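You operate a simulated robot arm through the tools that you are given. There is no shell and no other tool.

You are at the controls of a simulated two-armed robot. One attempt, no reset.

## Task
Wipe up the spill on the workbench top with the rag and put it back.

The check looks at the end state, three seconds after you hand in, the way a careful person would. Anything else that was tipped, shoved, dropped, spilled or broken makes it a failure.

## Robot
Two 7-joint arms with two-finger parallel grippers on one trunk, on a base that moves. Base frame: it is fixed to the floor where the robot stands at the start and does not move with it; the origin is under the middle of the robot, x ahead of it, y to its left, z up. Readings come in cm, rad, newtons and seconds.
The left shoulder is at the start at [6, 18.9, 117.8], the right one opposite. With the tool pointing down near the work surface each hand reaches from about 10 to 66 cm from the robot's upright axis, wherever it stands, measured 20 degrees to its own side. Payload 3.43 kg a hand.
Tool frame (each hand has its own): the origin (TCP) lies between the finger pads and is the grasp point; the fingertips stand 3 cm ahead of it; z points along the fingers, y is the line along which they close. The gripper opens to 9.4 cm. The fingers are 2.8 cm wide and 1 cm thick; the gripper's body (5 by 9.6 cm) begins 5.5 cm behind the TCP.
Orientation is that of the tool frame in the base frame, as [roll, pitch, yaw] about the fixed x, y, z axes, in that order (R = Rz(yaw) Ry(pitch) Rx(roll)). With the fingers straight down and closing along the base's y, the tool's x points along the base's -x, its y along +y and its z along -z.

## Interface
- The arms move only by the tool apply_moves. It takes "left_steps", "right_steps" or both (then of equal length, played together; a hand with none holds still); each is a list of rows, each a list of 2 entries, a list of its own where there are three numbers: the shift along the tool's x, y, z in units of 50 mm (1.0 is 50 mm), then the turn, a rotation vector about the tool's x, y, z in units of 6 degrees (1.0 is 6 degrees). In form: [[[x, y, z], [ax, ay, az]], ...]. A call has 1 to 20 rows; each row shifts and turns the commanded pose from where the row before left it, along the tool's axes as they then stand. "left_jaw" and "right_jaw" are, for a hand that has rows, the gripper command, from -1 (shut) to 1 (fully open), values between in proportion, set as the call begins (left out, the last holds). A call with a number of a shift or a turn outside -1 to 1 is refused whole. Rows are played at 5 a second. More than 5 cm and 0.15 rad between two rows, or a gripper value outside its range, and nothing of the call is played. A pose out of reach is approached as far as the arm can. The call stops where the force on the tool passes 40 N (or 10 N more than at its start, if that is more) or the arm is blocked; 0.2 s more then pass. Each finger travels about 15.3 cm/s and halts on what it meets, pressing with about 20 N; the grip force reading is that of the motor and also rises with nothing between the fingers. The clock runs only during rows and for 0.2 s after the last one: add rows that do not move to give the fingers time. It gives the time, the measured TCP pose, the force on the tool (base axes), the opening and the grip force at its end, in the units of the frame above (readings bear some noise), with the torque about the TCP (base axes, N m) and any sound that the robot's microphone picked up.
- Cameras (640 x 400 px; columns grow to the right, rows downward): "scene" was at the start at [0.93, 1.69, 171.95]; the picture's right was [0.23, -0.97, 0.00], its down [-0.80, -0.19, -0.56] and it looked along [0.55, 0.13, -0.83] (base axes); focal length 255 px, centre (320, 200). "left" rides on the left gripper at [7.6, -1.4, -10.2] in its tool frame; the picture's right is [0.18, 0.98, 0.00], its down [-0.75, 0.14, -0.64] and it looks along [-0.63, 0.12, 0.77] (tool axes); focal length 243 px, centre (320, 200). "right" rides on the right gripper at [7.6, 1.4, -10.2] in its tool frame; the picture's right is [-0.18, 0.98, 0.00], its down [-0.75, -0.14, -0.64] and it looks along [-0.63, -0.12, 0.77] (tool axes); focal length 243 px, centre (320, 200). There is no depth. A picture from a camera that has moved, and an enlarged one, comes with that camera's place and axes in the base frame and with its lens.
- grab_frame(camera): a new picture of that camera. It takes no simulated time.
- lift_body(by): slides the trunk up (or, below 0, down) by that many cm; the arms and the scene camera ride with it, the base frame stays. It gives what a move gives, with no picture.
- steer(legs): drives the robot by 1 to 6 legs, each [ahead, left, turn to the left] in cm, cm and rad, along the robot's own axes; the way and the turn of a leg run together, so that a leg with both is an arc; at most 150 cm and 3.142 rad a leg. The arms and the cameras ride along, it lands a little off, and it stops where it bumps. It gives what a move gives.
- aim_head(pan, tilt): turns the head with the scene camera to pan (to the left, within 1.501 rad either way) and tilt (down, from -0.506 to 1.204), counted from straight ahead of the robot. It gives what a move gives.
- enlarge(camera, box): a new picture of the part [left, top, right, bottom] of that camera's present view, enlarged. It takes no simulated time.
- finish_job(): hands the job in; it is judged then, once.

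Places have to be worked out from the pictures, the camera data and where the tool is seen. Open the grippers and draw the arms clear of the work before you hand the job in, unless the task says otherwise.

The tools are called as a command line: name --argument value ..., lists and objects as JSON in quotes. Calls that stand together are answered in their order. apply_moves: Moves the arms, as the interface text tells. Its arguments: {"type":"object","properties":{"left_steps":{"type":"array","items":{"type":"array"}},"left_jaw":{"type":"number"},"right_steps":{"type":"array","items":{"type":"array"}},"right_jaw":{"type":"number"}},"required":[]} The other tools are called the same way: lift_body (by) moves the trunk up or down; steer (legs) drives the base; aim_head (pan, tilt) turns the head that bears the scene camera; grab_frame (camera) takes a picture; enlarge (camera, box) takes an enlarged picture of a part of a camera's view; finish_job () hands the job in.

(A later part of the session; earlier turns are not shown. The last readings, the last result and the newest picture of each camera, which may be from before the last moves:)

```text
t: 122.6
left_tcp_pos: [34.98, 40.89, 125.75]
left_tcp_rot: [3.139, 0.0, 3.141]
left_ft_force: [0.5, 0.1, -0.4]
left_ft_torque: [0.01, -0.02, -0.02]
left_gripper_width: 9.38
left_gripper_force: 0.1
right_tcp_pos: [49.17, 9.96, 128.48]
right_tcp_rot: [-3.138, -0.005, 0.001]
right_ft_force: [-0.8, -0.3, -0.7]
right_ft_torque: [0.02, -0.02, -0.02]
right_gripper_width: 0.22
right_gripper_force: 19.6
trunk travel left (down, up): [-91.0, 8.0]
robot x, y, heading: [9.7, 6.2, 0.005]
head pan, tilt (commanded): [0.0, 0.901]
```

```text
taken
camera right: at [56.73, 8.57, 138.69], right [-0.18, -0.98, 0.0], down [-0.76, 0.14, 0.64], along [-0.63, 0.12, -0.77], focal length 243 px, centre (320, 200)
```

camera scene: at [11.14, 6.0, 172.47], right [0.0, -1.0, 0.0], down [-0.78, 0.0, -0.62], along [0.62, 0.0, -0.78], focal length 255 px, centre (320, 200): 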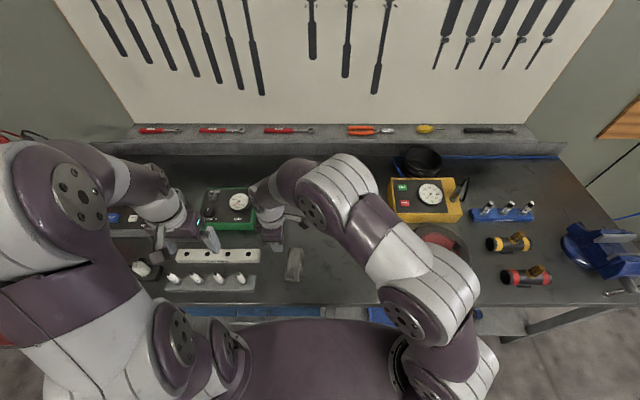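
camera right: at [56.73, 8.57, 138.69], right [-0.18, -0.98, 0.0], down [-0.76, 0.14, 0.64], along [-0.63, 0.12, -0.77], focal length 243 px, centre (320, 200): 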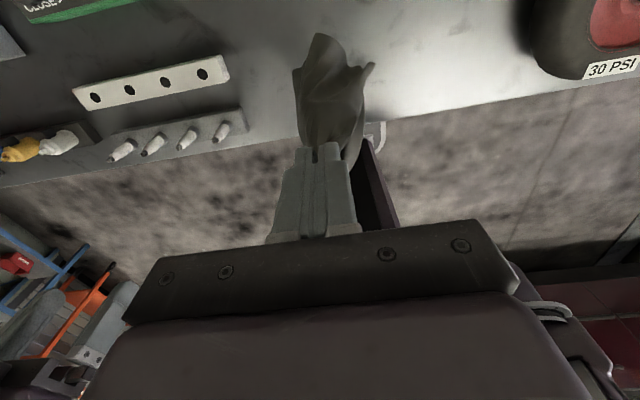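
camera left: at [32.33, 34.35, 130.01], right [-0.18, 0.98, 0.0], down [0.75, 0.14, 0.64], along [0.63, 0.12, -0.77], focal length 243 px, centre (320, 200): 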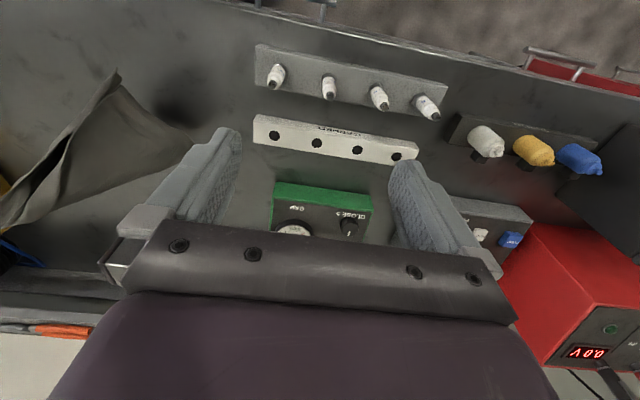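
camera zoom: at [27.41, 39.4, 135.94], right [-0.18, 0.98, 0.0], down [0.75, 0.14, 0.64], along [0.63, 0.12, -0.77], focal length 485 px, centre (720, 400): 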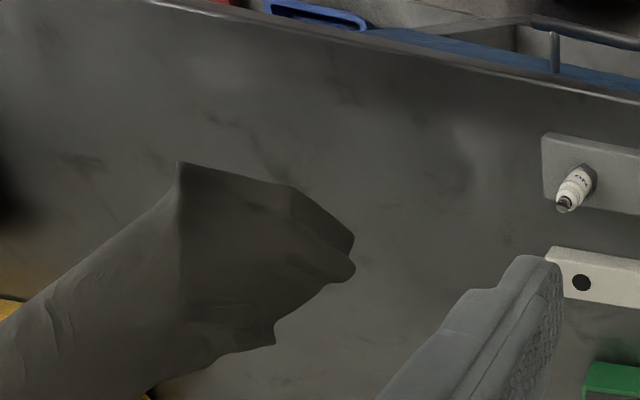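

The rag now hangs free as an open sheet held at one corner. From two views its other corner (A, at about (41, 9, 104)) is reachable by the left hand; holding both ends of the long edge would let me lay it like a towel. I'll turn the right wrist back 90° and move the rag forward for room.

apply_moves --right_steps '[[[0, 0, 0], [0, 0, 1]], [[0, 0, 0], [0, 0, 1]], [[0, 0, 0], [0, 0, 1]], [[0, 0, 0], [0, 0, 1]], [[0, 0, 0], [0, 0, 1]], [[0, 0, 0], [0, 0, 1]], [[0, 0, 0], [0, 0, 1]], [[0, 0, 0], [0, 0, 1]], [[0, 0, 0], [0, 0, 1]], [[0, 0, 0], [0, 0, 1]], [[0, 0, 0], [0, 0, 1]], [[0, 0, 0], [0, 0, 1]], [[0, 0, 0], [0, 0, 1]], [[0, 0, 0], [0, 0, 1]], [[0, 0, 0], [0, 0, 1]], [[0.1, -0.4, 0], [0, 0, 0]], [[0.1, -0.4, 0], [0, 0, 0]], [[0.1, -0.4, 0], [0, 0, 0]], [[0.1, -0.3, 0], [0, 0, 0]], [[0, 0, 0], [0, 0, 0]]]'

apply_moves --right_steps '[[[0, 0, 0], [0, 0, 0]], [[0, 0, 0], [0, 0, 0]], [[0, 0, 0], [0, 0, 0]]]'

grab_frame --camera "scene"

enlarge --camera "scene" --box '[250, 170, 378, 270]'

grab_frame --camera "left"

enlarge --camera "left" --box '[0, 0, 240, 200]'

```text
t: 126.8
left_tcp_pos: [34.92, 41.0, 125.69]
left_tcp_rot: [-3.141, 0.001, -3.141]
left_ft_force: [-0.4, -0.1, -0.1]
left_ft_torque: [0.0, -0.02, 0.0]
left_gripper_width: 9.41
left_gripper_force: 0.0
right_tcp_pos: [55.11, 7.18, 125.78]
right_tcp_rot: [-3.139, 0.003, -1.571]
right_ft_force: [0.8, 0.6, -1.0]
right_ft_torque: [0.02, -0.01, 0.04]
right_gripper_width: 0.18
right_gripper_force: 19.5
right hand out of reach, approached as far as the arm can: row 16, 17, 18, 19
trunk travel left (down, up): [-91.0, 8.0]
robot x, y, heading: [9.53, 6.42, 0.003]
head pan, tilt (commanded): [0.0, 0.901]
```

```text
t: 127.6
left_tcp_pos: [34.86, 40.93, 125.72]
left_tcp_rot: [-3.141, 0.0, 3.14]
left_ft_force: [-0.4, 0.6, -1.2]
left_ft_torque: [-0.03, -0.02, 0.0]
left_gripper_width: 9.41
left_gripper_force: 0.0
right_tcp_pos: [55.11, 7.05, 125.8]
right_tcp_rot: [-3.139, 0.001, -1.569]
right_ft_force: [-0.7, 0.7, 0.4]
right_ft_torque: [0.02, 0.04, 0.02]
right_gripper_width: 0.22
right_gripper_force: 20.1
trunk travel left (down, up): [-91.0, 8.0]
robot x, y, heading: [9.28, 6.09, 0.002]
head pan, tilt (commanded): [0.0, 0.901]
```

```text
taken
camera scene: at [11.13, 6.0, 178.47], right [0.0, -1.0, 0.0], down [-0.78, 0.0, -0.62], along [0.62, 0.0, -0.78], focal length 255 px, centre (320, 200)
```

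scene: 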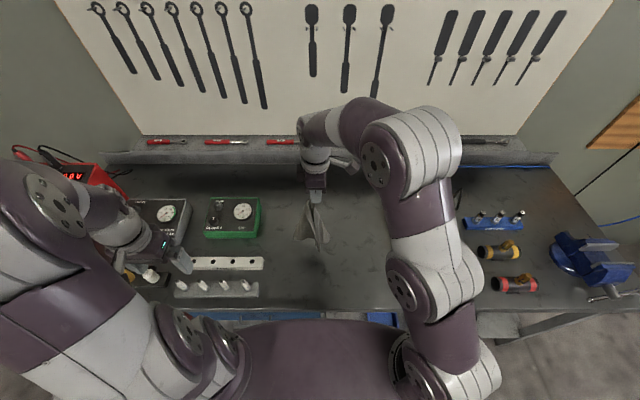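

```text
4.00 times, centred on (314, 220) of scene
camera zoom: at [11.13, 6.0, 178.47], right [0.0, -1.0, 0.0], down [-0.78, 0.0, -0.62], along [0.62, 0.0, -0.78], focal length 1019 px, centre (344, 120)
```

zoom: 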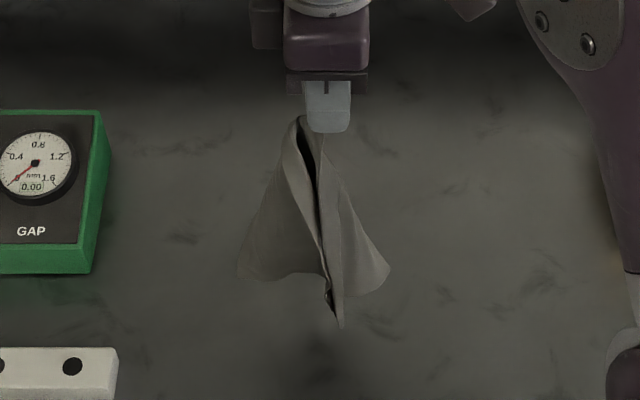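

```text
taken
camera left: at [27.39, 39.4, 135.94], right [-0.18, 0.98, 0.0], down [0.75, 0.14, 0.64], along [0.63, 0.12, -0.77], focal length 243 px, centre (320, 200)
```

left: 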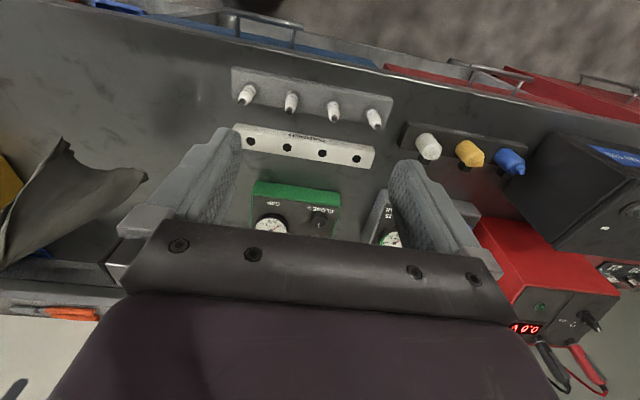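

```text
2.00 times, centred on (120, 100) of left
camera zoom: at [27.39, 39.4, 135.94], right [-0.18, 0.98, 0.0], down [0.75, 0.14, 0.64], along [0.63, 0.12, -0.77], focal length 485 px, centre (720, 400)
```

zoom: 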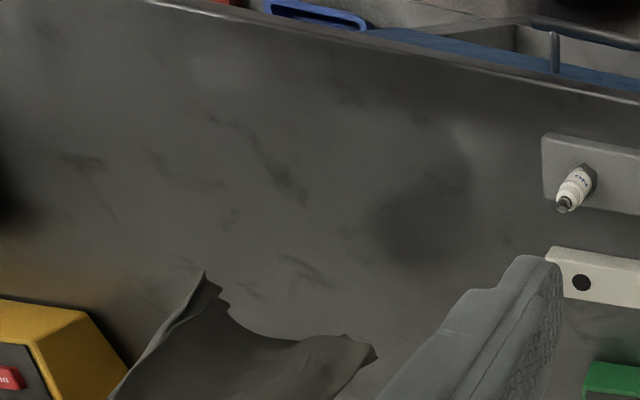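

The rag hangs open again. I'll zoom in more closely to be sure which corner is which before using the left hand.

enlarge --camera "scene" --box '[304, 192, 352, 257]'

enlarge --camera "left" --box '[0, 110, 160, 270]'

grab_frame --camera "right"

enlarge --camera "right" --box '[240, 20, 400, 180]'

```text
6.15 times, centred on (328, 224) of scene
camera zoom: at [11.13, 6.0, 178.47], right [0.0, -1.0, 0.0], down [-0.78, 0.0, -0.62], along [0.62, 0.0, -0.78], focal length 1568 px, centre (271, 49)
```

zoom: 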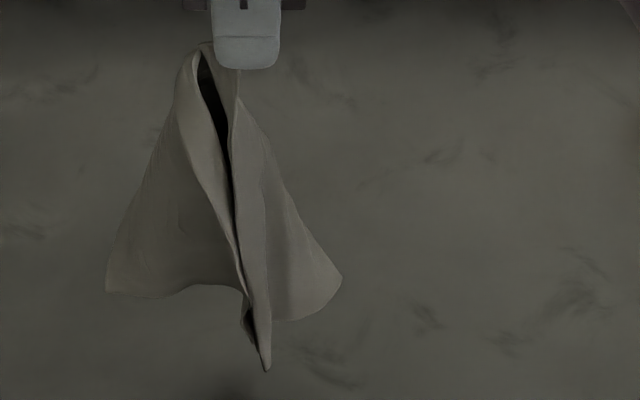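

```text
2.50 times, centred on (80, 190) of left
camera zoom: at [27.39, 39.4, 135.94], right [-0.18, 0.98, 0.0], down [0.75, 0.14, 0.64], along [0.63, 0.12, -0.77], focal length 606 px, centre (920, 225)
```

zoom: 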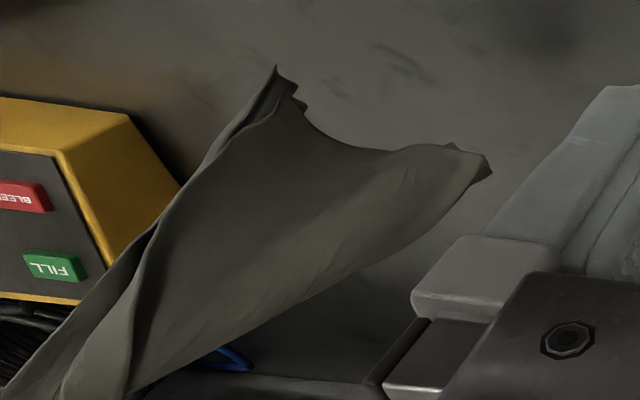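

```text
taken
camera right: at [53.65, -0.55, 136.12], right [-0.98, 0.18, 0.0], down [0.14, 0.75, 0.64], along [0.12, 0.63, -0.76], focal length 243 px, centre (320, 200)
```

right: 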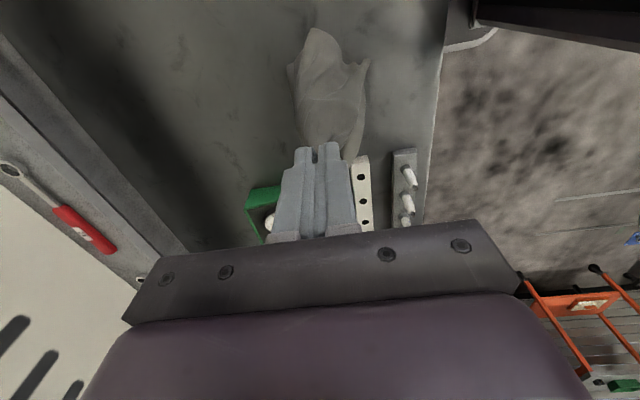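

```text
2.50 times, centred on (320, 100) of right
camera zoom: at [53.65, -0.55, 136.12], right [-0.98, 0.18, 0.0], down [0.14, 0.75, 0.64], along [0.12, 0.63, -0.76], focal length 606 px, centre (320, 450)
```

zoom: 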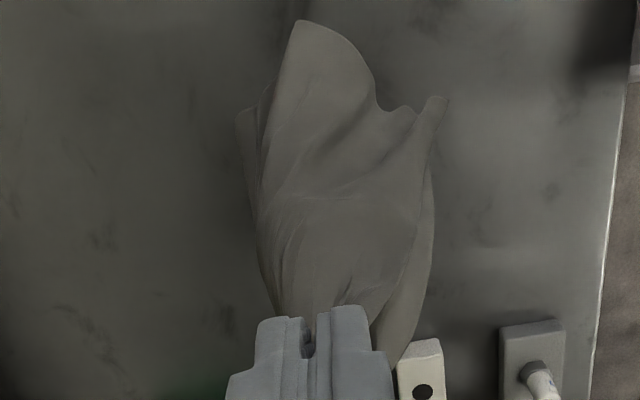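

The views show the cloth draping as a wide double sheet from the gripped corner, with its fold at the back. The cleanest way is to drag-lay it sideways toward the left, so the layers stack along y as before. I'll first carry it to the right, to about (53, -7).

apply_moves --right_steps '[[[0.35, 0.05, 0], [0, 0, 0]], [[0.35, 0.05, 0], [0, 0, 0]], [[0.35, 0.05, 0], [0, 0, 0]], [[0.35, 0.05, 0], [0, 0, 0]], [[0.35, 0.05, 0], [0, 0, 0]], [[0.35, 0.05, 0], [0, 0, 0]], [[0.35, 0.05, 0], [0, 0, 0]], [[0.35, 0.05, 0], [0, 0, 0]], [[0, 0, 0], [0, 0, 0]], [[0, 0, 0], [0, 0, 0]]]'

enlarge --camera "scene" --box '[290, 170, 418, 270]'

```text
t: 129.8
left_tcp_pos: [34.85, 40.99, 125.57]
left_tcp_rot: [3.141, 0.0, -3.141]
left_ft_force: [0.4, 0.1, -0.9]
left_ft_torque: [-0.05, -0.01, 0.0]
left_gripper_width: 9.42
left_gripper_force: 0.2
right_tcp_pos: [53.16, -6.8, 125.77]
right_tcp_rot: [-3.139, 0.003, -1.571]
right_ft_force: [-0.6, 0.1, 0.3]
right_ft_torque: [-0.01, -0.02, 0.06]
right_gripper_width: 0.2
right_gripper_force: 20.3
trunk travel left (down, up): [-91.0, 8.0]
robot x, y, heading: [9.27, 6.01, 0.001]
head pan, tilt (commanded): [0.0, 0.901]
```

```text
4.00 times, centred on (354, 220) of scene
camera zoom: at [11.15, 6.01, 178.47], right [0.0, -1.0, 0.0], down [-0.78, 0.0, -0.62], along [0.62, 0.0, -0.78], focal length 1019 px, centre (184, 120)
```

zoom: 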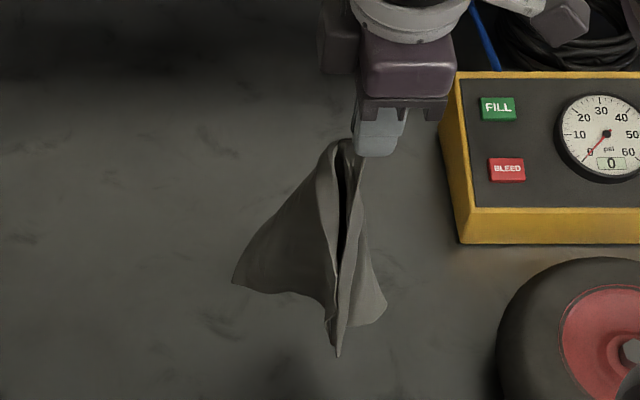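

It's above a clear area. I'll lower the trunk back by 6 cm, bringing the rag's lower edge close to the bench.

lift_body --by -6

apply_moves --right_steps '[[[0, 0, 0.15], [0, 0, 0]], [[0, 0, 0.15], [0, 0, 0]], [[0, 0, 0.15], [0, 0, 0]], [[0, 0, 0.15], [0, 0, 0]], [[0, 0, 0.15], [0, 0, 0]], [[0, 0, 0.15], [0, 0, 0]], [[0, 0, 0], [0, 0, 0]]]'

enlarge --camera "scene" --box '[290, 170, 418, 270]'

```text
t: 130.8
left_tcp_pos: [34.9, 40.87, 119.72]
left_tcp_rot: [3.14, -0.001, -3.141]
left_ft_force: [-0.3, 0.4, 0.5]
left_ft_torque: [0.01, 0.0, -0.01]
left_gripper_width: 9.42
left_gripper_force: 0.1
right_tcp_pos: [53.18, -6.72, 119.85]
right_tcp_rot: [-3.14, 0.003, -1.571]
right_ft_force: [0.2, 0.7, -0.4]
right_ft_torque: [0.02, 0.0, 0.01]
right_gripper_width: 0.19
right_gripper_force: 20.2
trunk travel left (down, up): [-85.0, 14.0]
robot x, y, heading: [9.73, 6.06, 0.001]
head pan, tilt (commanded): [0.0, 0.901]
```

```text
t: 132.4
left_tcp_pos: [34.83, 40.96, 119.64]
left_tcp_rot: [-3.141, 0.0, 3.14]
left_ft_force: [0.6, 0.1, 0.0]
left_ft_torque: [-0.03, 0.03, -0.01]
left_gripper_width: 9.4
left_gripper_force: 0.0
right_tcp_pos: [53.16, -6.84, 115.41]
right_tcp_rot: [-3.136, 0.003, -1.571]
right_ft_force: [0.0, 1.0, -0.2]
right_ft_torque: [-0.03, -0.01, 0.02]
right_gripper_width: 0.2
right_gripper_force: 20.4
trunk travel left (down, up): [-85.0, 14.0]
robot x, y, heading: [9.74, 5.7, -0.002]
head pan, tilt (commanded): [0.0, 0.901]
```

```text
4.00 times, centred on (354, 220) of scene
camera zoom: at [11.13, 5.99, 172.47], right [0.0, -1.0, 0.0], down [-0.78, 0.0, -0.62], along [0.62, 0.0, -0.78], focal length 1019 px, centre (184, 120)
```

zoom: 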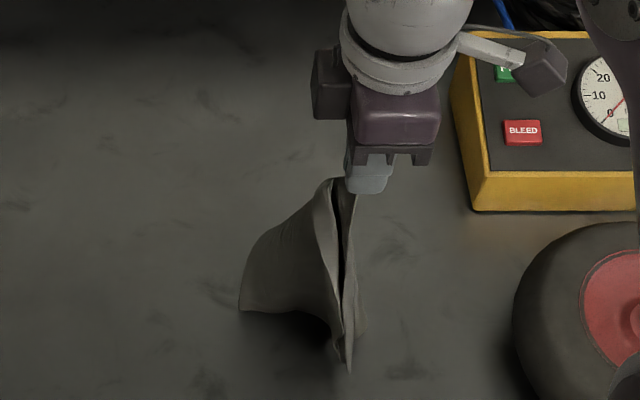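

The bottom is nearly touching. Now I'll drag toward the left (+y) with slight lowering so the cloth trails behind on the right.

apply_moves --right_steps '[[[-0.2, 0, 0.1], [0, 0, 0]], [[-0.2, 0, 0.1], [0, 0, 0]], [[-0.2, 0, 0.1], [0, 0, 0]], [[-0.2, 0, 0.08], [0, 0, 0]], [[-0.2, 0, 0.08], [0, 0, 0]], [[-0.2, 0, 0.08], [0, 0, 0]], [[-0.2, 0, 0.06], [0, 0, 0]], [[-0.2, 0, 0.06], [0, 0, 0]], [[-0.2, 0, 0.06], [0, 0, 0]], [[-0.2, 0, 0.06], [0, 0, 0]], [[-0.2, 0, 0.06], [0, 0, 0]], [[-0.2, 0, 0.06], [0, 0, 0]]]'

enlarge --camera "scene" --box '[260, 180, 388, 280]'

grab_frame --camera "right"

enlarge --camera "left" --box '[0, 0, 240, 200]'

```text
t: 135.0
left_tcp_pos: [34.87, 40.9, 119.55]
left_tcp_rot: [-3.141, 0.0, 3.141]
left_ft_force: [-1.0, 0.0, 0.1]
left_ft_torque: [0.01, -0.03, -0.01]
left_gripper_width: 9.4
left_gripper_force: 0.1
right_tcp_pos: [53.21, 5.42, 110.63]
right_tcp_rot: [-3.139, 0.004, -1.572]
right_ft_force: [0.0, 0.3, -0.5]
right_ft_torque: [-0.04, -0.03, 0.03]
right_gripper_width: 0.22
right_gripper_force: 19.7
trunk travel left (down, up): [-85.0, 14.0]
robot x, y, heading: [9.41, 6.09, 0.001]
head pan, tilt (commanded): [0.0, 0.901]
```

```text
4.00 times, centred on (324, 230) of scene
camera zoom: at [11.16, 6.04, 172.47], right [0.0, -1.0, 0.0], down [-0.78, 0.0, -0.62], along [0.62, 0.0, -0.78], focal length 1019 px, centre (304, 80)
```

zoom: 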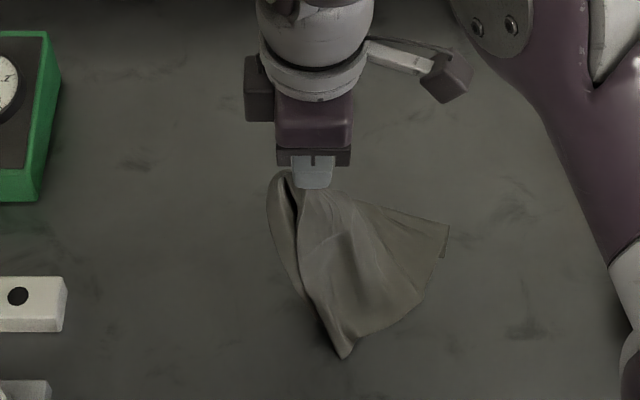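

```text
taken
camera right: at [51.64, -2.18, 121.03], right [-0.98, 0.18, 0.0], down [0.14, 0.75, 0.64], along [0.12, 0.63, -0.76], focal length 243 px, centre (320, 200)
```

right: 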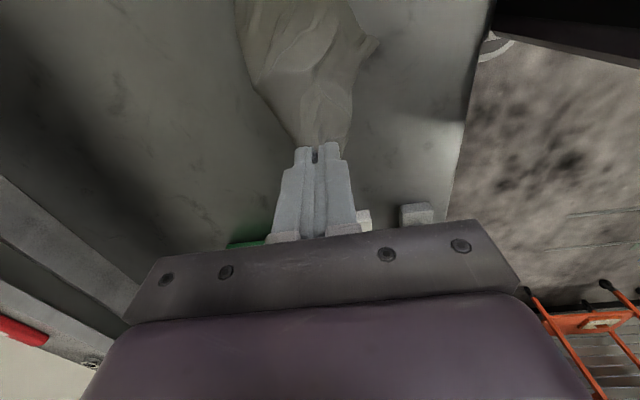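

```text
2.00 times, centred on (120, 100) of left
camera zoom: at [27.41, 39.43, 129.93], right [-0.18, 0.98, 0.0], down [0.75, 0.14, 0.64], along [0.63, 0.12, -0.77], focal length 485 px, centre (720, 400)
```

zoom: 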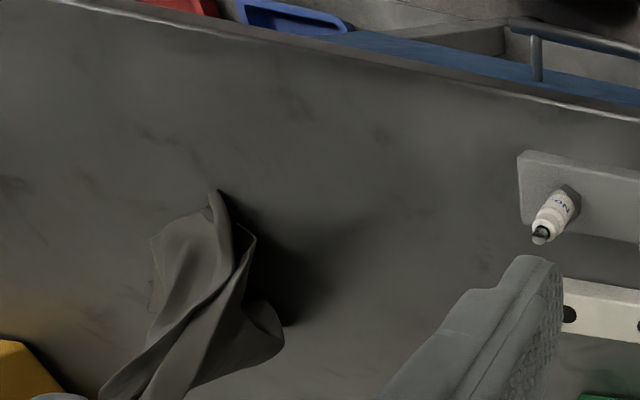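

The cloth now fans out behind the hand to the right. Continuing to lay it down while moving left and lowering.

apply_moves --right_steps '[[[-0.2, 0, 0.21], [0, 0, 0]], [[-0.2, 0, 0.21], [0, 0, 0]], [[-0.2, 0, 0.21], [0, 0, 0]], [[-0.2, 0, 0.21], [0, 0, 0]], [[-0.2, 0, 0.21], [0, 0, 0]], [[-0.2, 0, 0.21], [0, 0, 0]], [[-0.2, 0, 0.21], [0, 0, 0]], [[-0.2, 0, 0.21], [0, 0, 0]], [[-0.2, 0, 0.21], [0, 0, 0]], [[-0.2, 0, 0.21], [0, 0, 0]]]'

enlarge --camera "scene" --box '[240, 190, 368, 290]'

grab_frame --camera "right"

enlarge --camera "left" --box '[0, 0, 240, 200]'

```text
t: 137.2
left_tcp_pos: [35.0, 40.94, 119.7]
left_tcp_rot: [-3.14, 0.002, 3.141]
left_ft_force: [-0.3, 0.5, -1.1]
left_ft_torque: [0.03, -0.01, 0.0]
left_gripper_width: 9.38
left_gripper_force: 0.1
right_tcp_pos: [53.36, 15.27, 100.3]
right_tcp_rot: [-3.137, 0.002, -1.569]
right_ft_force: [-0.5, 0.2, 0.0]
right_ft_torque: [-0.02, -0.01, 0.02]
right_gripper_width: 0.2
right_gripper_force: 20.1
trunk travel left (down, up): [-85.0, 14.0]
robot x, y, heading: [9.73, 6.2, 0.001]
head pan, tilt (commanded): [0.0, 0.901]
```

```text
4.00 times, centred on (304, 240) of scene
camera zoom: at [11.17, 6.06, 172.47], right [0.0, -1.0, 0.0], down [-0.78, 0.0, -0.62], along [0.62, 0.0, -0.78], focal length 1019 px, centre (384, 40)
```

zoom: 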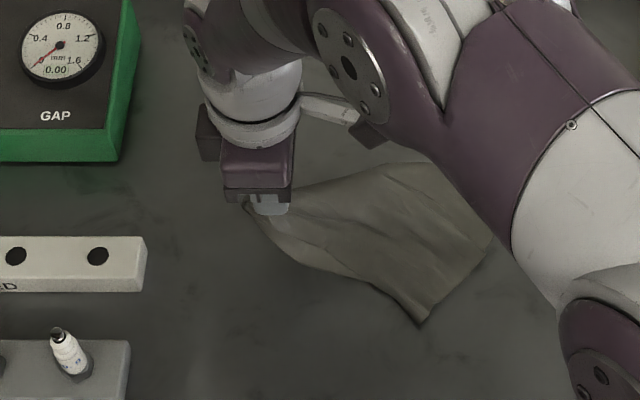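

```text
taken
camera right: at [51.84, 7.69, 110.53], right [-0.98, 0.18, 0.0], down [0.14, 0.75, 0.64], along [0.12, 0.63, -0.76], focal length 243 px, centre (320, 200)
```

right: 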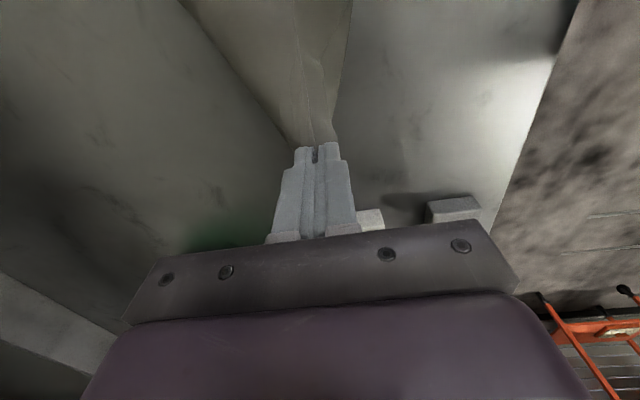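

```text
2.00 times, centred on (120, 100) of left
camera zoom: at [27.42, 39.44, 129.93], right [-0.18, 0.98, 0.0], down [0.75, 0.14, 0.64], along [0.63, 0.12, -0.77], focal length 485 px, centre (720, 400)
```

zoom: 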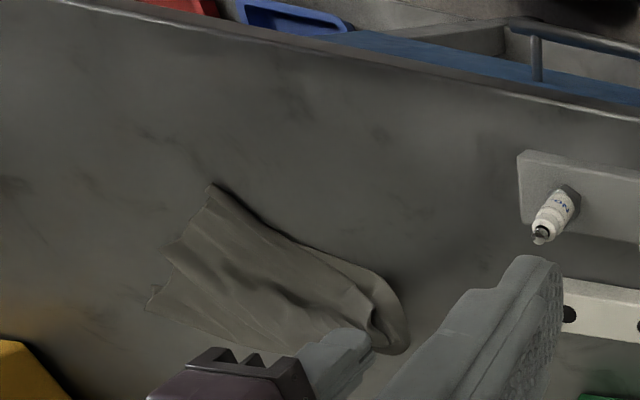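

The rag is now laid out almost flat along y. I'll finish lowering the held corner, easing it a little toward the robot.

apply_moves --right_steps '[[[-0.133, 0.113, 0.21], [0, 0, 0]], [[-0.133, 0.113, 0.21], [0, 0, 0]], [[-0.133, 0.113, 0.21], [0, 0, 0]], [[-0.133, 0.113, 0.21], [0, 0, 0]], [[-0.133, 0.113, 0.21], [0, 0, 0]], [[-0.133, 0.113, 0.21], [0, 0, 0]], [[0, 0, 0], [0, 0, 0]]]'

enlarge --camera "scene" --box '[240, 190, 368, 290]'

enlarge --camera "left" --box '[0, 0, 240, 200]'

```text
t: 138.8
left_tcp_pos: [34.85, 40.86, 119.72]
left_tcp_rot: [3.141, -0.001, 3.14]
left_ft_force: [-1.3, -0.4, 0.2]
left_ft_torque: [0.0, 0.01, 0.0]
left_gripper_width: 9.4
left_gripper_force: 0.1
right_tcp_pos: [49.81, 19.37, 94.17]
right_tcp_rot: [-3.139, 0.003, -1.571]
right_ft_force: [0.6, -0.9, 0.7]
right_ft_torque: [-0.01, 0.01, 0.03]
right_gripper_width: 0.2
right_gripper_force: 20.0
trunk travel left (down, up): [-85.0, 14.0]
robot x, y, heading: [9.33, 5.95, 0.006]
head pan, tilt (commanded): [0.0, 0.901]
```

```text
4.00 times, centred on (304, 240) of scene
camera zoom: at [11.14, 5.99, 172.47], right [0.0, -1.0, 0.0], down [-0.78, 0.0, -0.62], along [0.62, 0.0, -0.78], focal length 1019 px, centre (384, 40)
```

zoom: 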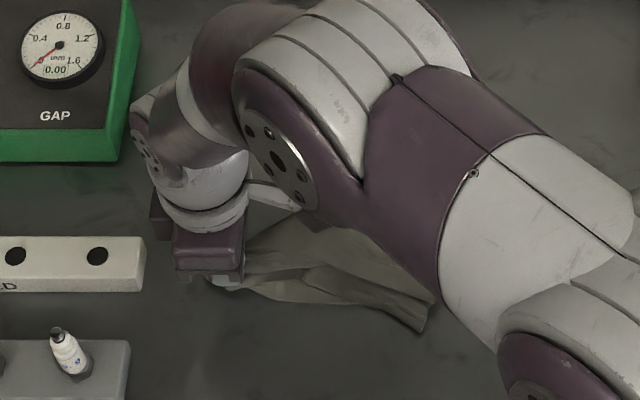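

```text
2.00 times, centred on (120, 100) of left
camera zoom: at [27.4, 39.39, 129.95], right [-0.18, 0.98, 0.0], down [0.75, 0.14, 0.64], along [0.63, 0.12, -0.77], focal length 485 px, centre (720, 400)
```

zoom: 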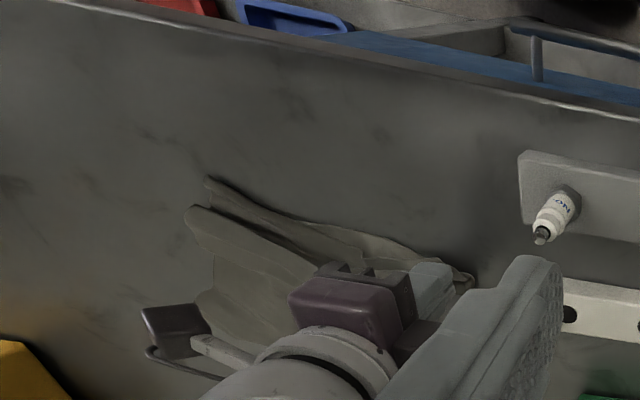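

The held end is down at about (49.8, 19.4). I'll open the fingers and lift straight up, then look.

apply_moves --right_jaw -0.3 --right_steps '[[[0, 0, 0], [0, 0, 0]], [[0, 0, 0], [0, 0, 0]], [[0, 0, -0.1], [0, 0, 0]], [[0, 0, -0.3], [0, 0, 0]], [[0, 0, -0.5], [0, 0, 0]], [[0, 0, -0.6], [0, 0, 0]], [[0, 0, -0.6], [0, 0, 0]], [[0, 0, -0.6], [0, 0, 0]], [[0, 0, -0.6], [0, 0, 0]], [[0, 0, 0], [0, 0, 0]]]'

enlarge --camera "scene" --box '[240, 190, 368, 290]'

enlarge --camera "left" --box '[0, 0, 240, 200]'

grab_frame --camera "right"

```text
t: 141.0
left_tcp_pos: [35.0, 40.98, 119.72]
left_tcp_rot: [-3.141, -0.001, -3.142]
left_ft_force: [-0.8, 0.8, 0.0]
left_ft_torque: [0.0, -0.01, 0.0]
left_gripper_width: 9.38
left_gripper_force: 0.1
right_tcp_pos: [49.66, 19.22, 110.52]
right_tcp_rot: [-3.139, 0.003, -1.57]
right_ft_force: [-0.2, 0.0, -0.3]
right_ft_torque: [0.01, -0.02, 0.02]
right_gripper_width: 3.28
right_gripper_force: 0.2
trunk travel left (down, up): [-85.0, 14.0]
robot x, y, heading: [9.48, 6.06, -0.002]
head pan, tilt (commanded): [0.0, 0.901]
```

```text
4.00 times, centred on (304, 240) of scene
camera zoom: at [11.17, 6.03, 172.47], right [0.0, -1.0, 0.0], down [-0.78, 0.0, -0.62], along [0.62, 0.0, -0.78], focal length 1019 px, centre (384, 40)
```

zoom: 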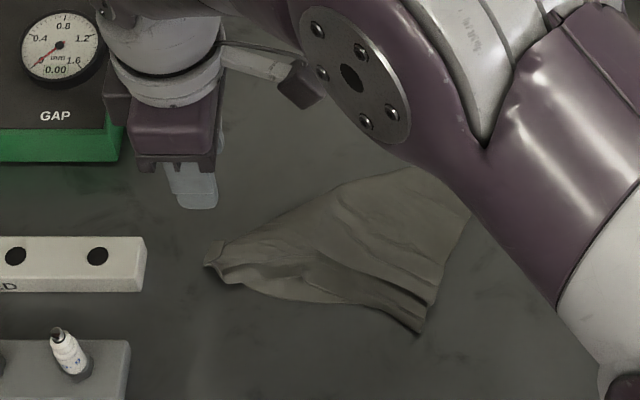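

```text
2.00 times, centred on (120, 100) of left
camera zoom: at [27.43, 39.41, 129.93], right [-0.18, 0.98, 0.0], down [0.75, 0.14, 0.64], along [0.63, 0.12, -0.77], focal length 485 px, centre (720, 400)
```

zoom: 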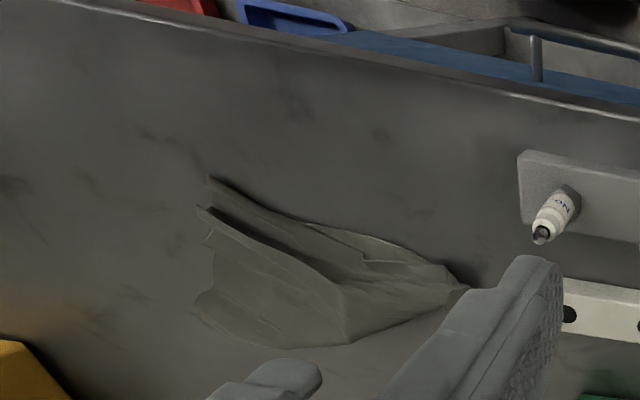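

```text
taken
camera right: at [48.27, 11.65, 120.8], right [-0.98, 0.18, 0.0], down [0.14, 0.75, 0.64], along [0.12, 0.63, -0.76], focal length 243 px, centre (320, 200)
```

right: 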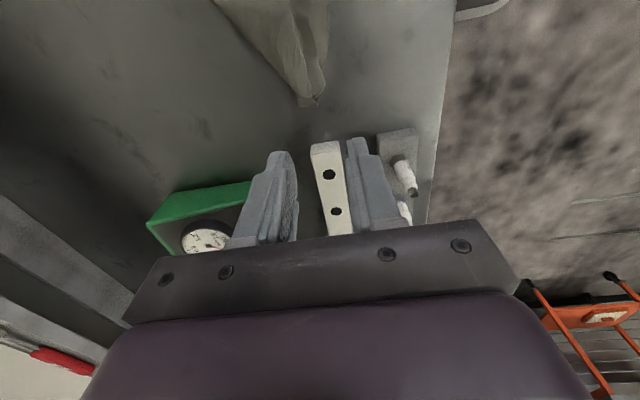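

The rag lies fanned out, with a gathered tip at the left. I'll move the hand away to the right front to see the whole shape.

apply_moves --right_steps '[[[0.5, 0.17, -0.05], [0, 0, 0]], [[0.5, 0.17, -0.05], [0, 0, 0]], [[0.5, 0.17, -0.05], [0, 0, 0]], [[0.5, 0.17, -0.05], [0, 0, 0]], [[0.5, 0.17, -0.05], [0, 0, 0]], [[0.5, 0.17, 0], [0, 0, 0]], [[0.5, 0.17, 0], [0, 0, 0]], [[0.5, 0.17, 0], [0, 0, 0]], [[0.5, 0.17, 0], [0, 0, 0]], [[0.5, 0.17, 0], [0, 0, 0]], [[0.5, 0.17, 0], [0, 0, 0]], [[0.5, 0.17, 0], [0, 0, 0]], [[0, 0, 0], [0, 0, 0]]]'

grab_frame --camera "scene"

enlarge --camera "scene" --box '[260, 210, 388, 290]'

```text
t: 143.8
left_tcp_pos: [34.94, 40.95, 119.64]
left_tcp_rot: [-3.141, 0.0, -3.142]
left_ft_force: [-0.5, 0.6, 0.3]
left_ft_torque: [0.0, -0.03, 0.0]
left_gripper_width: 9.39
left_gripper_force: 0.0
right_tcp_pos: [39.7, -10.8, 111.81]
right_tcp_rot: [-3.137, 0.002, -1.572]
right_ft_force: [0.4, -0.6, 0.4]
right_ft_torque: [0.0, -0.01, 0.01]
right_gripper_width: 3.29
right_gripper_force: 0.1
trunk travel left (down, up): [-85.0, 14.0]
robot x, y, heading: [9.32, 6.2, -0.003]
head pan, tilt (commanded): [0.0, 0.901]
```

```text
taken
camera scene: at [11.16, 6.04, 172.47], right [0.0, -1.0, 0.0], down [-0.78, 0.0, -0.62], along [0.62, 0.0, -0.78], focal length 255 px, centre (320, 200)
```

scene: 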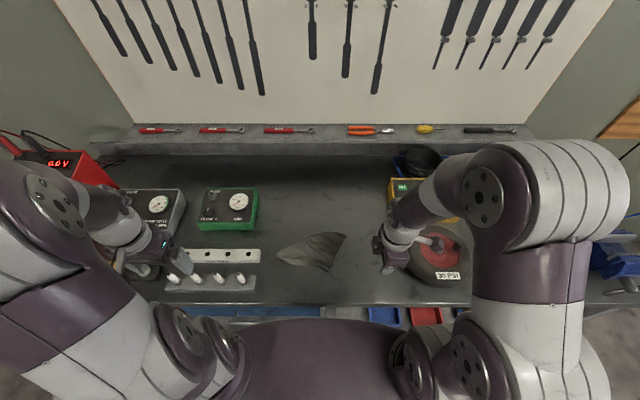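

```text
5.00 times, centred on (324, 250) of scene
camera zoom: at [11.16, 6.04, 172.47], right [0.0, -1.0, 0.0], down [-0.78, 0.0, -0.62], along [0.62, 0.0, -0.78], focal length 1274 px, centre (300, -50)
```

zoom: 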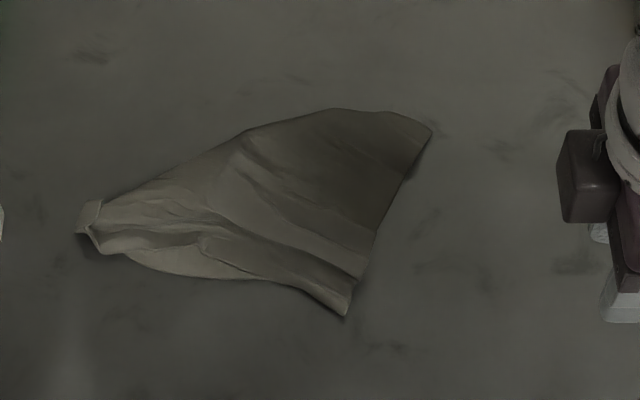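

Now the rag is spread as a fan; its centre is about 7 cm off home (it spans x 45–61, y -4 to 21). I'll shift it by pressing with open fingertips and dragging toward home; first position above its middle.

apply_moves --right_jaw 0.45 --right_steps '[[[-0.35, -0.27, 0.1], [0, 0, 0]], [[-0.35, -0.27, 0.1], [0, 0, 0]], [[-0.35, -0.27, 0.1], [0, 0, 0]], [[-0.35, -0.27, 0.1], [0, 0, 0]], [[-0.35, -0.27, 0.1], [0, 0, 0]], [[-0.35, -0.27, 0.1], [0, 0, 0]], [[-0.35, -0.27, 0.3], [0, 0, 0]], [[-0.35, -0.27, 0.4], [0, 0, 0]], [[-0.35, -0.27, 0.5], [0, 0, 0]], [[-0.35, -0.27, 0.5], [0, 0, 0]], [[0, 0, 0.5], [0, 0, 0]], [[0, 0, 0.3], [0, 0, 0]], [[0, 0, 0], [0, 0, 0]]]'

grab_frame --camera "right"

enlarge --camera "scene" --box '[260, 210, 388, 290]'

```text
t: 146.6
left_tcp_pos: [34.91, 41.04, 119.66]
left_tcp_rot: [-3.141, 0.001, -3.141]
left_ft_force: [0.5, 0.0, 0.3]
left_ft_torque: [0.03, 0.01, -0.02]
left_gripper_width: 9.39
left_gripper_force: 0.1
right_tcp_pos: [52.93, 6.93, 96.23]
right_tcp_rot: [-3.138, 0.003, -1.572]
right_ft_force: [0.3, -0.2, -0.6]
right_ft_torque: [0.04, 0.02, 0.0]
right_gripper_width: 6.83
right_gripper_force: 0.1
trunk travel left (down, up): [-85.0, 14.0]
robot x, y, heading: [9.44, 6.47, 0.001]
head pan, tilt (commanded): [0.0, 0.901]
```

```text
taken
camera right: at [51.46, -0.67, 106.39], right [-0.98, 0.18, 0.0], down [0.14, 0.75, 0.64], along [0.12, 0.63, -0.76], focal length 243 px, centre (320, 200)
```

right: 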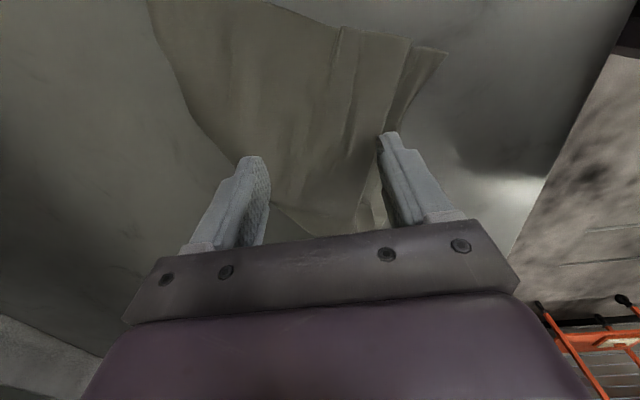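

```text
5.00 times, centred on (324, 250) of scene
camera zoom: at [11.13, 6.02, 172.47], right [0.0, -1.0, 0.0], down [-0.78, 0.0, -0.62], along [0.62, 0.0, -0.78], focal length 1274 px, centre (300, -50)
```

zoom: 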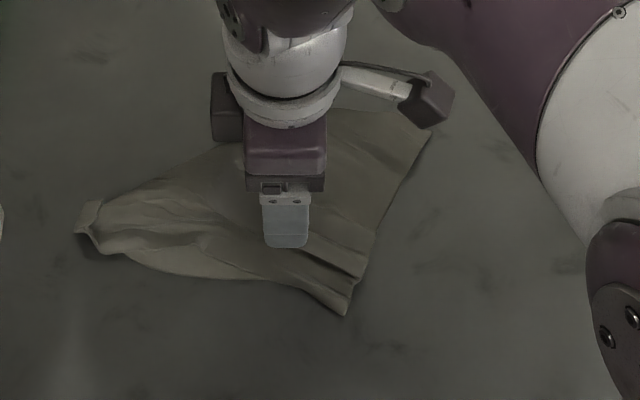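

Both fingertips are above the cloth. I'll lower in small steps to a light press.

apply_moves --right_steps '[[[0, 0, 0.06], [0, 0, 0]], [[0, 0, 0.06], [0, 0, 0]], [[0, 0, 0.06], [0, 0, 0]], [[0, 0, 0.06], [0, 0, 0]], [[0, 0, 0.06], [0, 0, 0]], [[0, 0, 0.06], [0, 0, 0]], [[0, 0, 0.06], [0, 0, 0]], [[0, 0, 0.04], [0, 0, 0]], [[0, 0, 0.02], [0, 0, 0]]]'

```text
t: 148.6
left_tcp_pos: [34.9, 40.99, 119.61]
left_tcp_rot: [-3.141, 0.0, 3.142]
left_ft_force: [-1.2, 0.0, 0.4]
left_ft_torque: [0.0, 0.0, 0.0]
left_gripper_width: 9.42
left_gripper_force: 0.1
right_tcp_pos: [53.12, 6.71, 93.91]
right_tcp_rot: [-3.138, 0.003, -1.57]
right_ft_force: [-0.9, -0.1, 0.3]
right_ft_torque: [0.0, 0.01, 0.06]
right_gripper_width: 6.79
right_gripper_force: 0.0
trunk travel left (down, up): [-85.0, 14.0]
robot x, y, heading: [9.77, 6.02, -0.005]
head pan, tilt (commanded): [0.0, 0.901]
```

Still no noticeable force at 93.9. Continue with 1 mm then 0.5 mm steps.

apply_moves --right_steps '[[[0, 0, 0.02], [0, 0, 0]], [[0, 0, 0.02], [0, 0, 0]], [[0, 0, 0.02], [0, 0, 0]], [[0, 0, 0.01], [0, 0, 0]], [[0, 0, 0.01], [0, 0, 0]], [[0, 0, 0.01], [0, 0, 0]]]'

```text
t: 150.0
left_tcp_pos: [34.82, 40.9, 119.76]
left_tcp_rot: [-3.141, 0.001, -3.141]
left_ft_force: [-0.1, -0.6, 0.8]
left_ft_torque: [0.01, 0.01, -0.06]
left_gripper_width: 9.4
left_gripper_force: 0.0
right_tcp_pos: [53.01, 6.98, 93.48]
right_tcp_rot: [-3.138, 0.004, -1.571]
right_ft_force: [0.1, 0.3, 0.5]
right_ft_torque: [0.0, 0.03, 0.0]
right_gripper_width: 6.79
right_gripper_force: 0.0
trunk travel left (down, up): [-85.0, 14.0]
robot x, y, heading: [9.68, 5.82, 0.003]
head pan, tilt (commanded): [0.0, 0.901]
```

One more set of 0.5 mm steps toward contact (expected at ≈ 93.2).

apply_moves --right_steps '[[[0, 0, 0.01], [0, 0, 0]], [[0, 0, 0.01], [0, 0, 0]], [[0, 0, 0.01], [0, 0, 0]], [[0, 0, 0.01], [0, 0, 0]], [[0, 0, 0.01], [0, 0, 0]], [[0, 0, 0.01], [0, 0, 0]]]'

```text
t: 151.4
left_tcp_pos: [34.8, 40.89, 119.74]
left_tcp_rot: [3.14, -0.003, -3.141]
left_ft_force: [0.1, 1.4, -0.2]
left_ft_torque: [0.02, 0.03, 0.01]
left_gripper_width: 9.41
left_gripper_force: 0.1
right_tcp_pos: [53.15, 6.81, 93.36]
right_tcp_rot: [-3.135, 0.005, -1.571]
right_ft_force: [0.9, -1.1, 12.5]
right_ft_torque: [-0.12, 0.37, 0.04]
right_gripper_width: 6.81
right_gripper_force: 0.1
trunk travel left (down, up): [-85.0, 14.0]
robot x, y, heading: [9.77, 6.07, 0.004]
head pan, tilt (commanded): [0.0, 0.901]
```

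Pressing with 12.5 N. Now drag by about (-5, +4) cm toward home.

apply_moves --right_steps '[[[-0.08, 0.1, 0], [0, 0, 0]], [[-0.08, 0.1, 0], [0, 0, 0]], [[-0.08, 0.1, 0], [0, 0, 0]], [[-0.08, 0.1, 0], [0, 0, 0]], [[-0.08, 0.1, 0], [0, 0, 0]]]'

grab_frame --camera "right"

enlarge --camera "scene" --box '[260, 210, 388, 290]'

```text
t: 152.6
left_tcp_pos: [34.85, 40.89, 119.86]
left_tcp_rot: [3.141, 0.001, -3.141]
left_ft_force: [0.3, -0.1, -0.3]
left_ft_torque: [0.01, -0.01, 0.01]
left_gripper_width: 9.4
left_gripper_force: 0.1
right_tcp_pos: [50.59, 8.89, 93.31]
right_tcp_rot: [-3.136, 0.003, -1.567]
right_ft_force: [3.9, -2.7, 24.3]
right_ft_torque: [-0.27, 0.75, 0.13]
right_gripper_width: 6.59
right_gripper_force: 0.0
trunk travel left (down, up): [-85.0, 14.0]
robot x, y, heading: [10.16, 5.79, 0.002]
head pan, tilt (commanded): [0.0, 0.901]
```

```text
taken
camera right: at [49.13, 1.2, 103.49], right [-0.98, 0.18, -0.01], down [0.14, 0.75, 0.65], along [0.12, 0.63, -0.76], focal length 243 px, centre (320, 200)
```

right: 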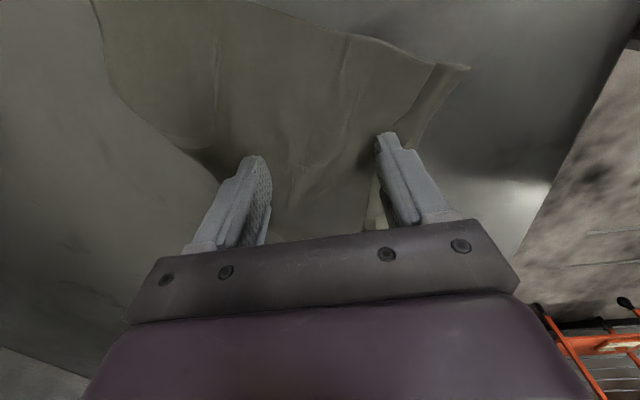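

```text
5.00 times, centred on (324, 250) of scene
camera zoom: at [10.94, 5.95, 172.48], right [0.0, -1.0, 0.0], down [-0.78, 0.0, -0.62], along [0.62, 0.0, -0.78], focal length 1274 px, centre (300, -50)
```

zoom: 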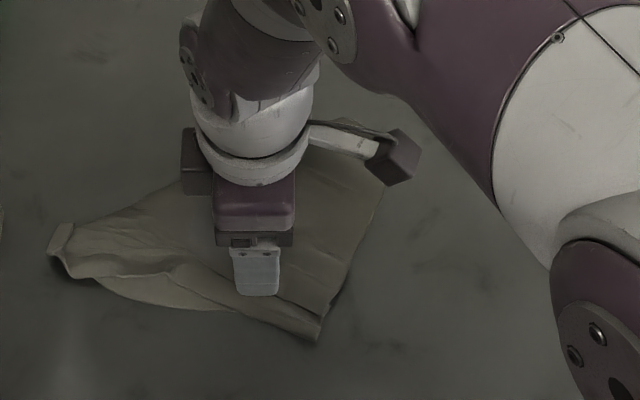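

The whole cloth slides along nicely. The left tip is now at y≈23, so I'll only drag further toward the robot (-x) by 3 cm, easing pressure slightly.

apply_moves --right_steps '[[[0, 0, -0.01], [0, 0, 0]], [[0, 0.1, 0], [0, 0, 0]], [[0, 0.1, 0], [0, 0, 0]], [[0, 0.1, 0], [0, 0, 0]], [[0, 0.1, 0], [0, 0, 0]], [[0, 0.1, 0], [0, 0, 0]], [[0, 0.1, 0], [0, 0, 0]]]'

grab_frame --camera "right"

enlarge --camera "scene" --box '[260, 210, 388, 290]'

```text
t: 154.2
left_tcp_pos: [34.87, 40.89, 119.62]
left_tcp_rot: [-3.141, 0.0, 3.141]
left_ft_force: [-0.3, 0.6, 0.2]
left_ft_torque: [0.0, -0.01, 0.0]
left_gripper_width: 9.42
left_gripper_force: 0.1
right_tcp_pos: [47.57, 8.89, 93.29]
right_tcp_rot: [-3.136, 0.003, -1.572]
right_ft_force: [2.8, 0.1, 15.4]
right_ft_torque: [-0.09, 0.45, 0.04]
right_gripper_width: 6.62
right_gripper_force: 0.1
trunk travel left (down, up): [-85.0, 14.0]
robot x, y, heading: [9.3, 5.78, -0.0]
head pan, tilt (commanded): [0.0, 0.901]
```

```text
taken
camera right: at [46.08, 1.21, 103.51], right [-0.98, 0.18, 0.0], down [0.14, 0.75, 0.64], along [0.12, 0.63, -0.76], focal length 243 px, centre (320, 200)
```

right: 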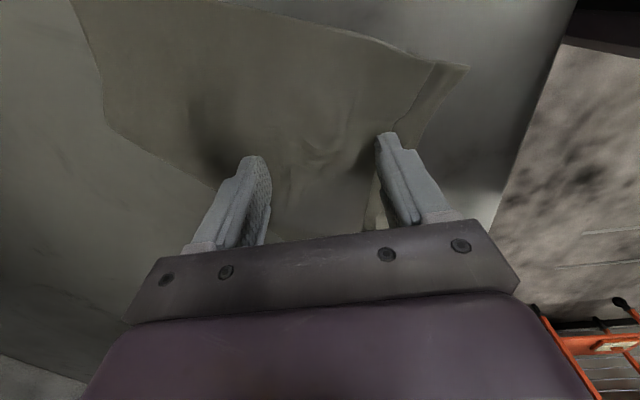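

```text
5.00 times, centred on (324, 250) of scene
camera zoom: at [11.03, 5.99, 172.47], right [0.0, -1.0, 0.0], down [-0.78, 0.0, -0.62], along [0.62, 0.0, -0.78], focal length 1274 px, centre (300, -50)
```

zoom: 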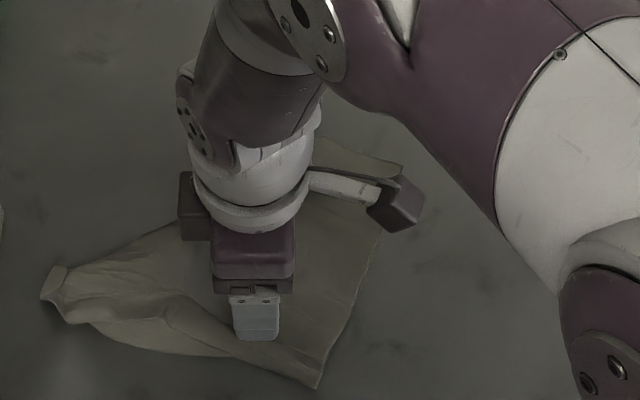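

The cloth is now around home (corners about (40, 5), (46.5, 23), (56, -2)). I'll lift the hand and move off to view it.

apply_moves --right_steps '[[[0, 0, -0.1], [0, 0, 0]], [[0, 0, -0.3], [0, 0, 0]], [[0, 0, -0.5], [0, 0, 0]], [[0, 0, -0.6], [0, 0, 0]], [[0, 0, -0.6], [0, 0, 0]], [[0, 0, -0.6], [0, 0, 0]], [[0, 0, -0.6], [0, 0, 0]], [[0.5, 0.1, -0.1], [0, 0, 0]], [[0.5, 0.1, -0.1], [0, 0, 0]], [[0.5, 0.1, 0], [0, 0, 0]], [[0.5, 0.1, 0], [0, 0, 0]], [[0.5, 0.1, 0], [0, 0, 0]], [[0.5, 0.1, 0], [0, 0, 0]], [[0.5, 0.1, 0], [0, 0, 0]], [[0.5, 0.1, 0], [0, 0, 0]], [[0, 0, 0], [0, 0, 0]]]'

grab_frame --camera "scene"

enlarge --camera "scene" --box '[250, 215, 378, 295]'

```text
t: 157.6
left_tcp_pos: [34.9, 41.0, 119.7]
left_tcp_rot: [3.141, 0.001, 3.141]
left_ft_force: [0.3, 0.5, 0.3]
left_ft_torque: [-0.01, 0.02, 0.0]
left_gripper_width: 9.42
left_gripper_force: 0.0
right_tcp_pos: [43.37, -11.15, 110.74]
right_tcp_rot: [-3.14, 0.003, -1.568]
right_ft_force: [-0.2, -0.5, 0.5]
right_ft_torque: [-0.03, -0.01, -0.01]
right_gripper_width: 6.82
right_gripper_force: 0.1
trunk travel left (down, up): [-85.0, 14.0]
robot x, y, heading: [9.42, 5.9, 0.004]
head pan, tilt (commanded): [0.0, 0.901]
```

```text
taken
camera scene: at [11.14, 6.05, 172.47], right [0.0, -1.0, 0.0], down [-0.78, 0.0, -0.62], along [0.62, 0.0, -0.78], focal length 255 px, centre (320, 200)
```

scene: 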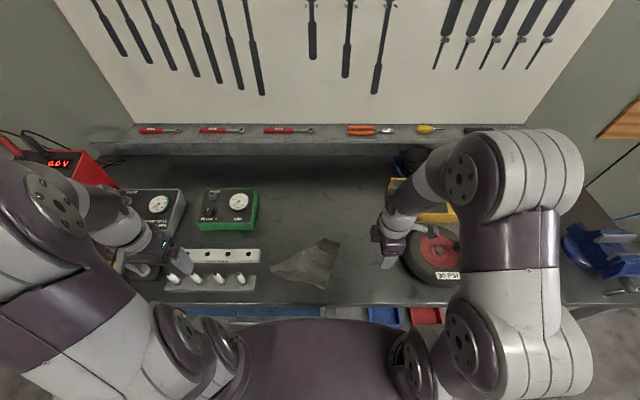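

```text
5.00 times, centred on (314, 255) of scene
camera zoom: at [11.14, 6.05, 172.47], right [0.0, -1.0, 0.0], down [-0.78, 0.0, -0.62], along [0.62, 0.0, -0.78], focal length 1274 px, centre (350, -75)
```

zoom: 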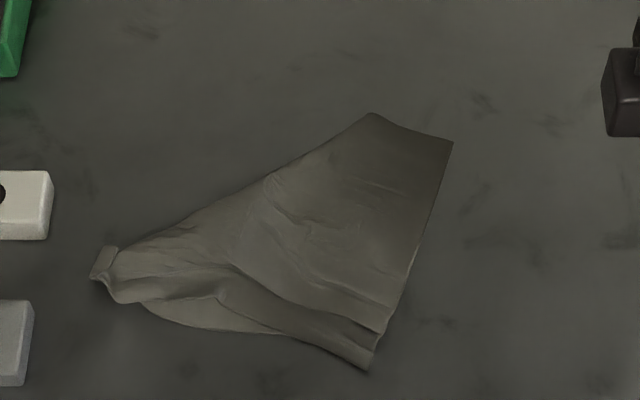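

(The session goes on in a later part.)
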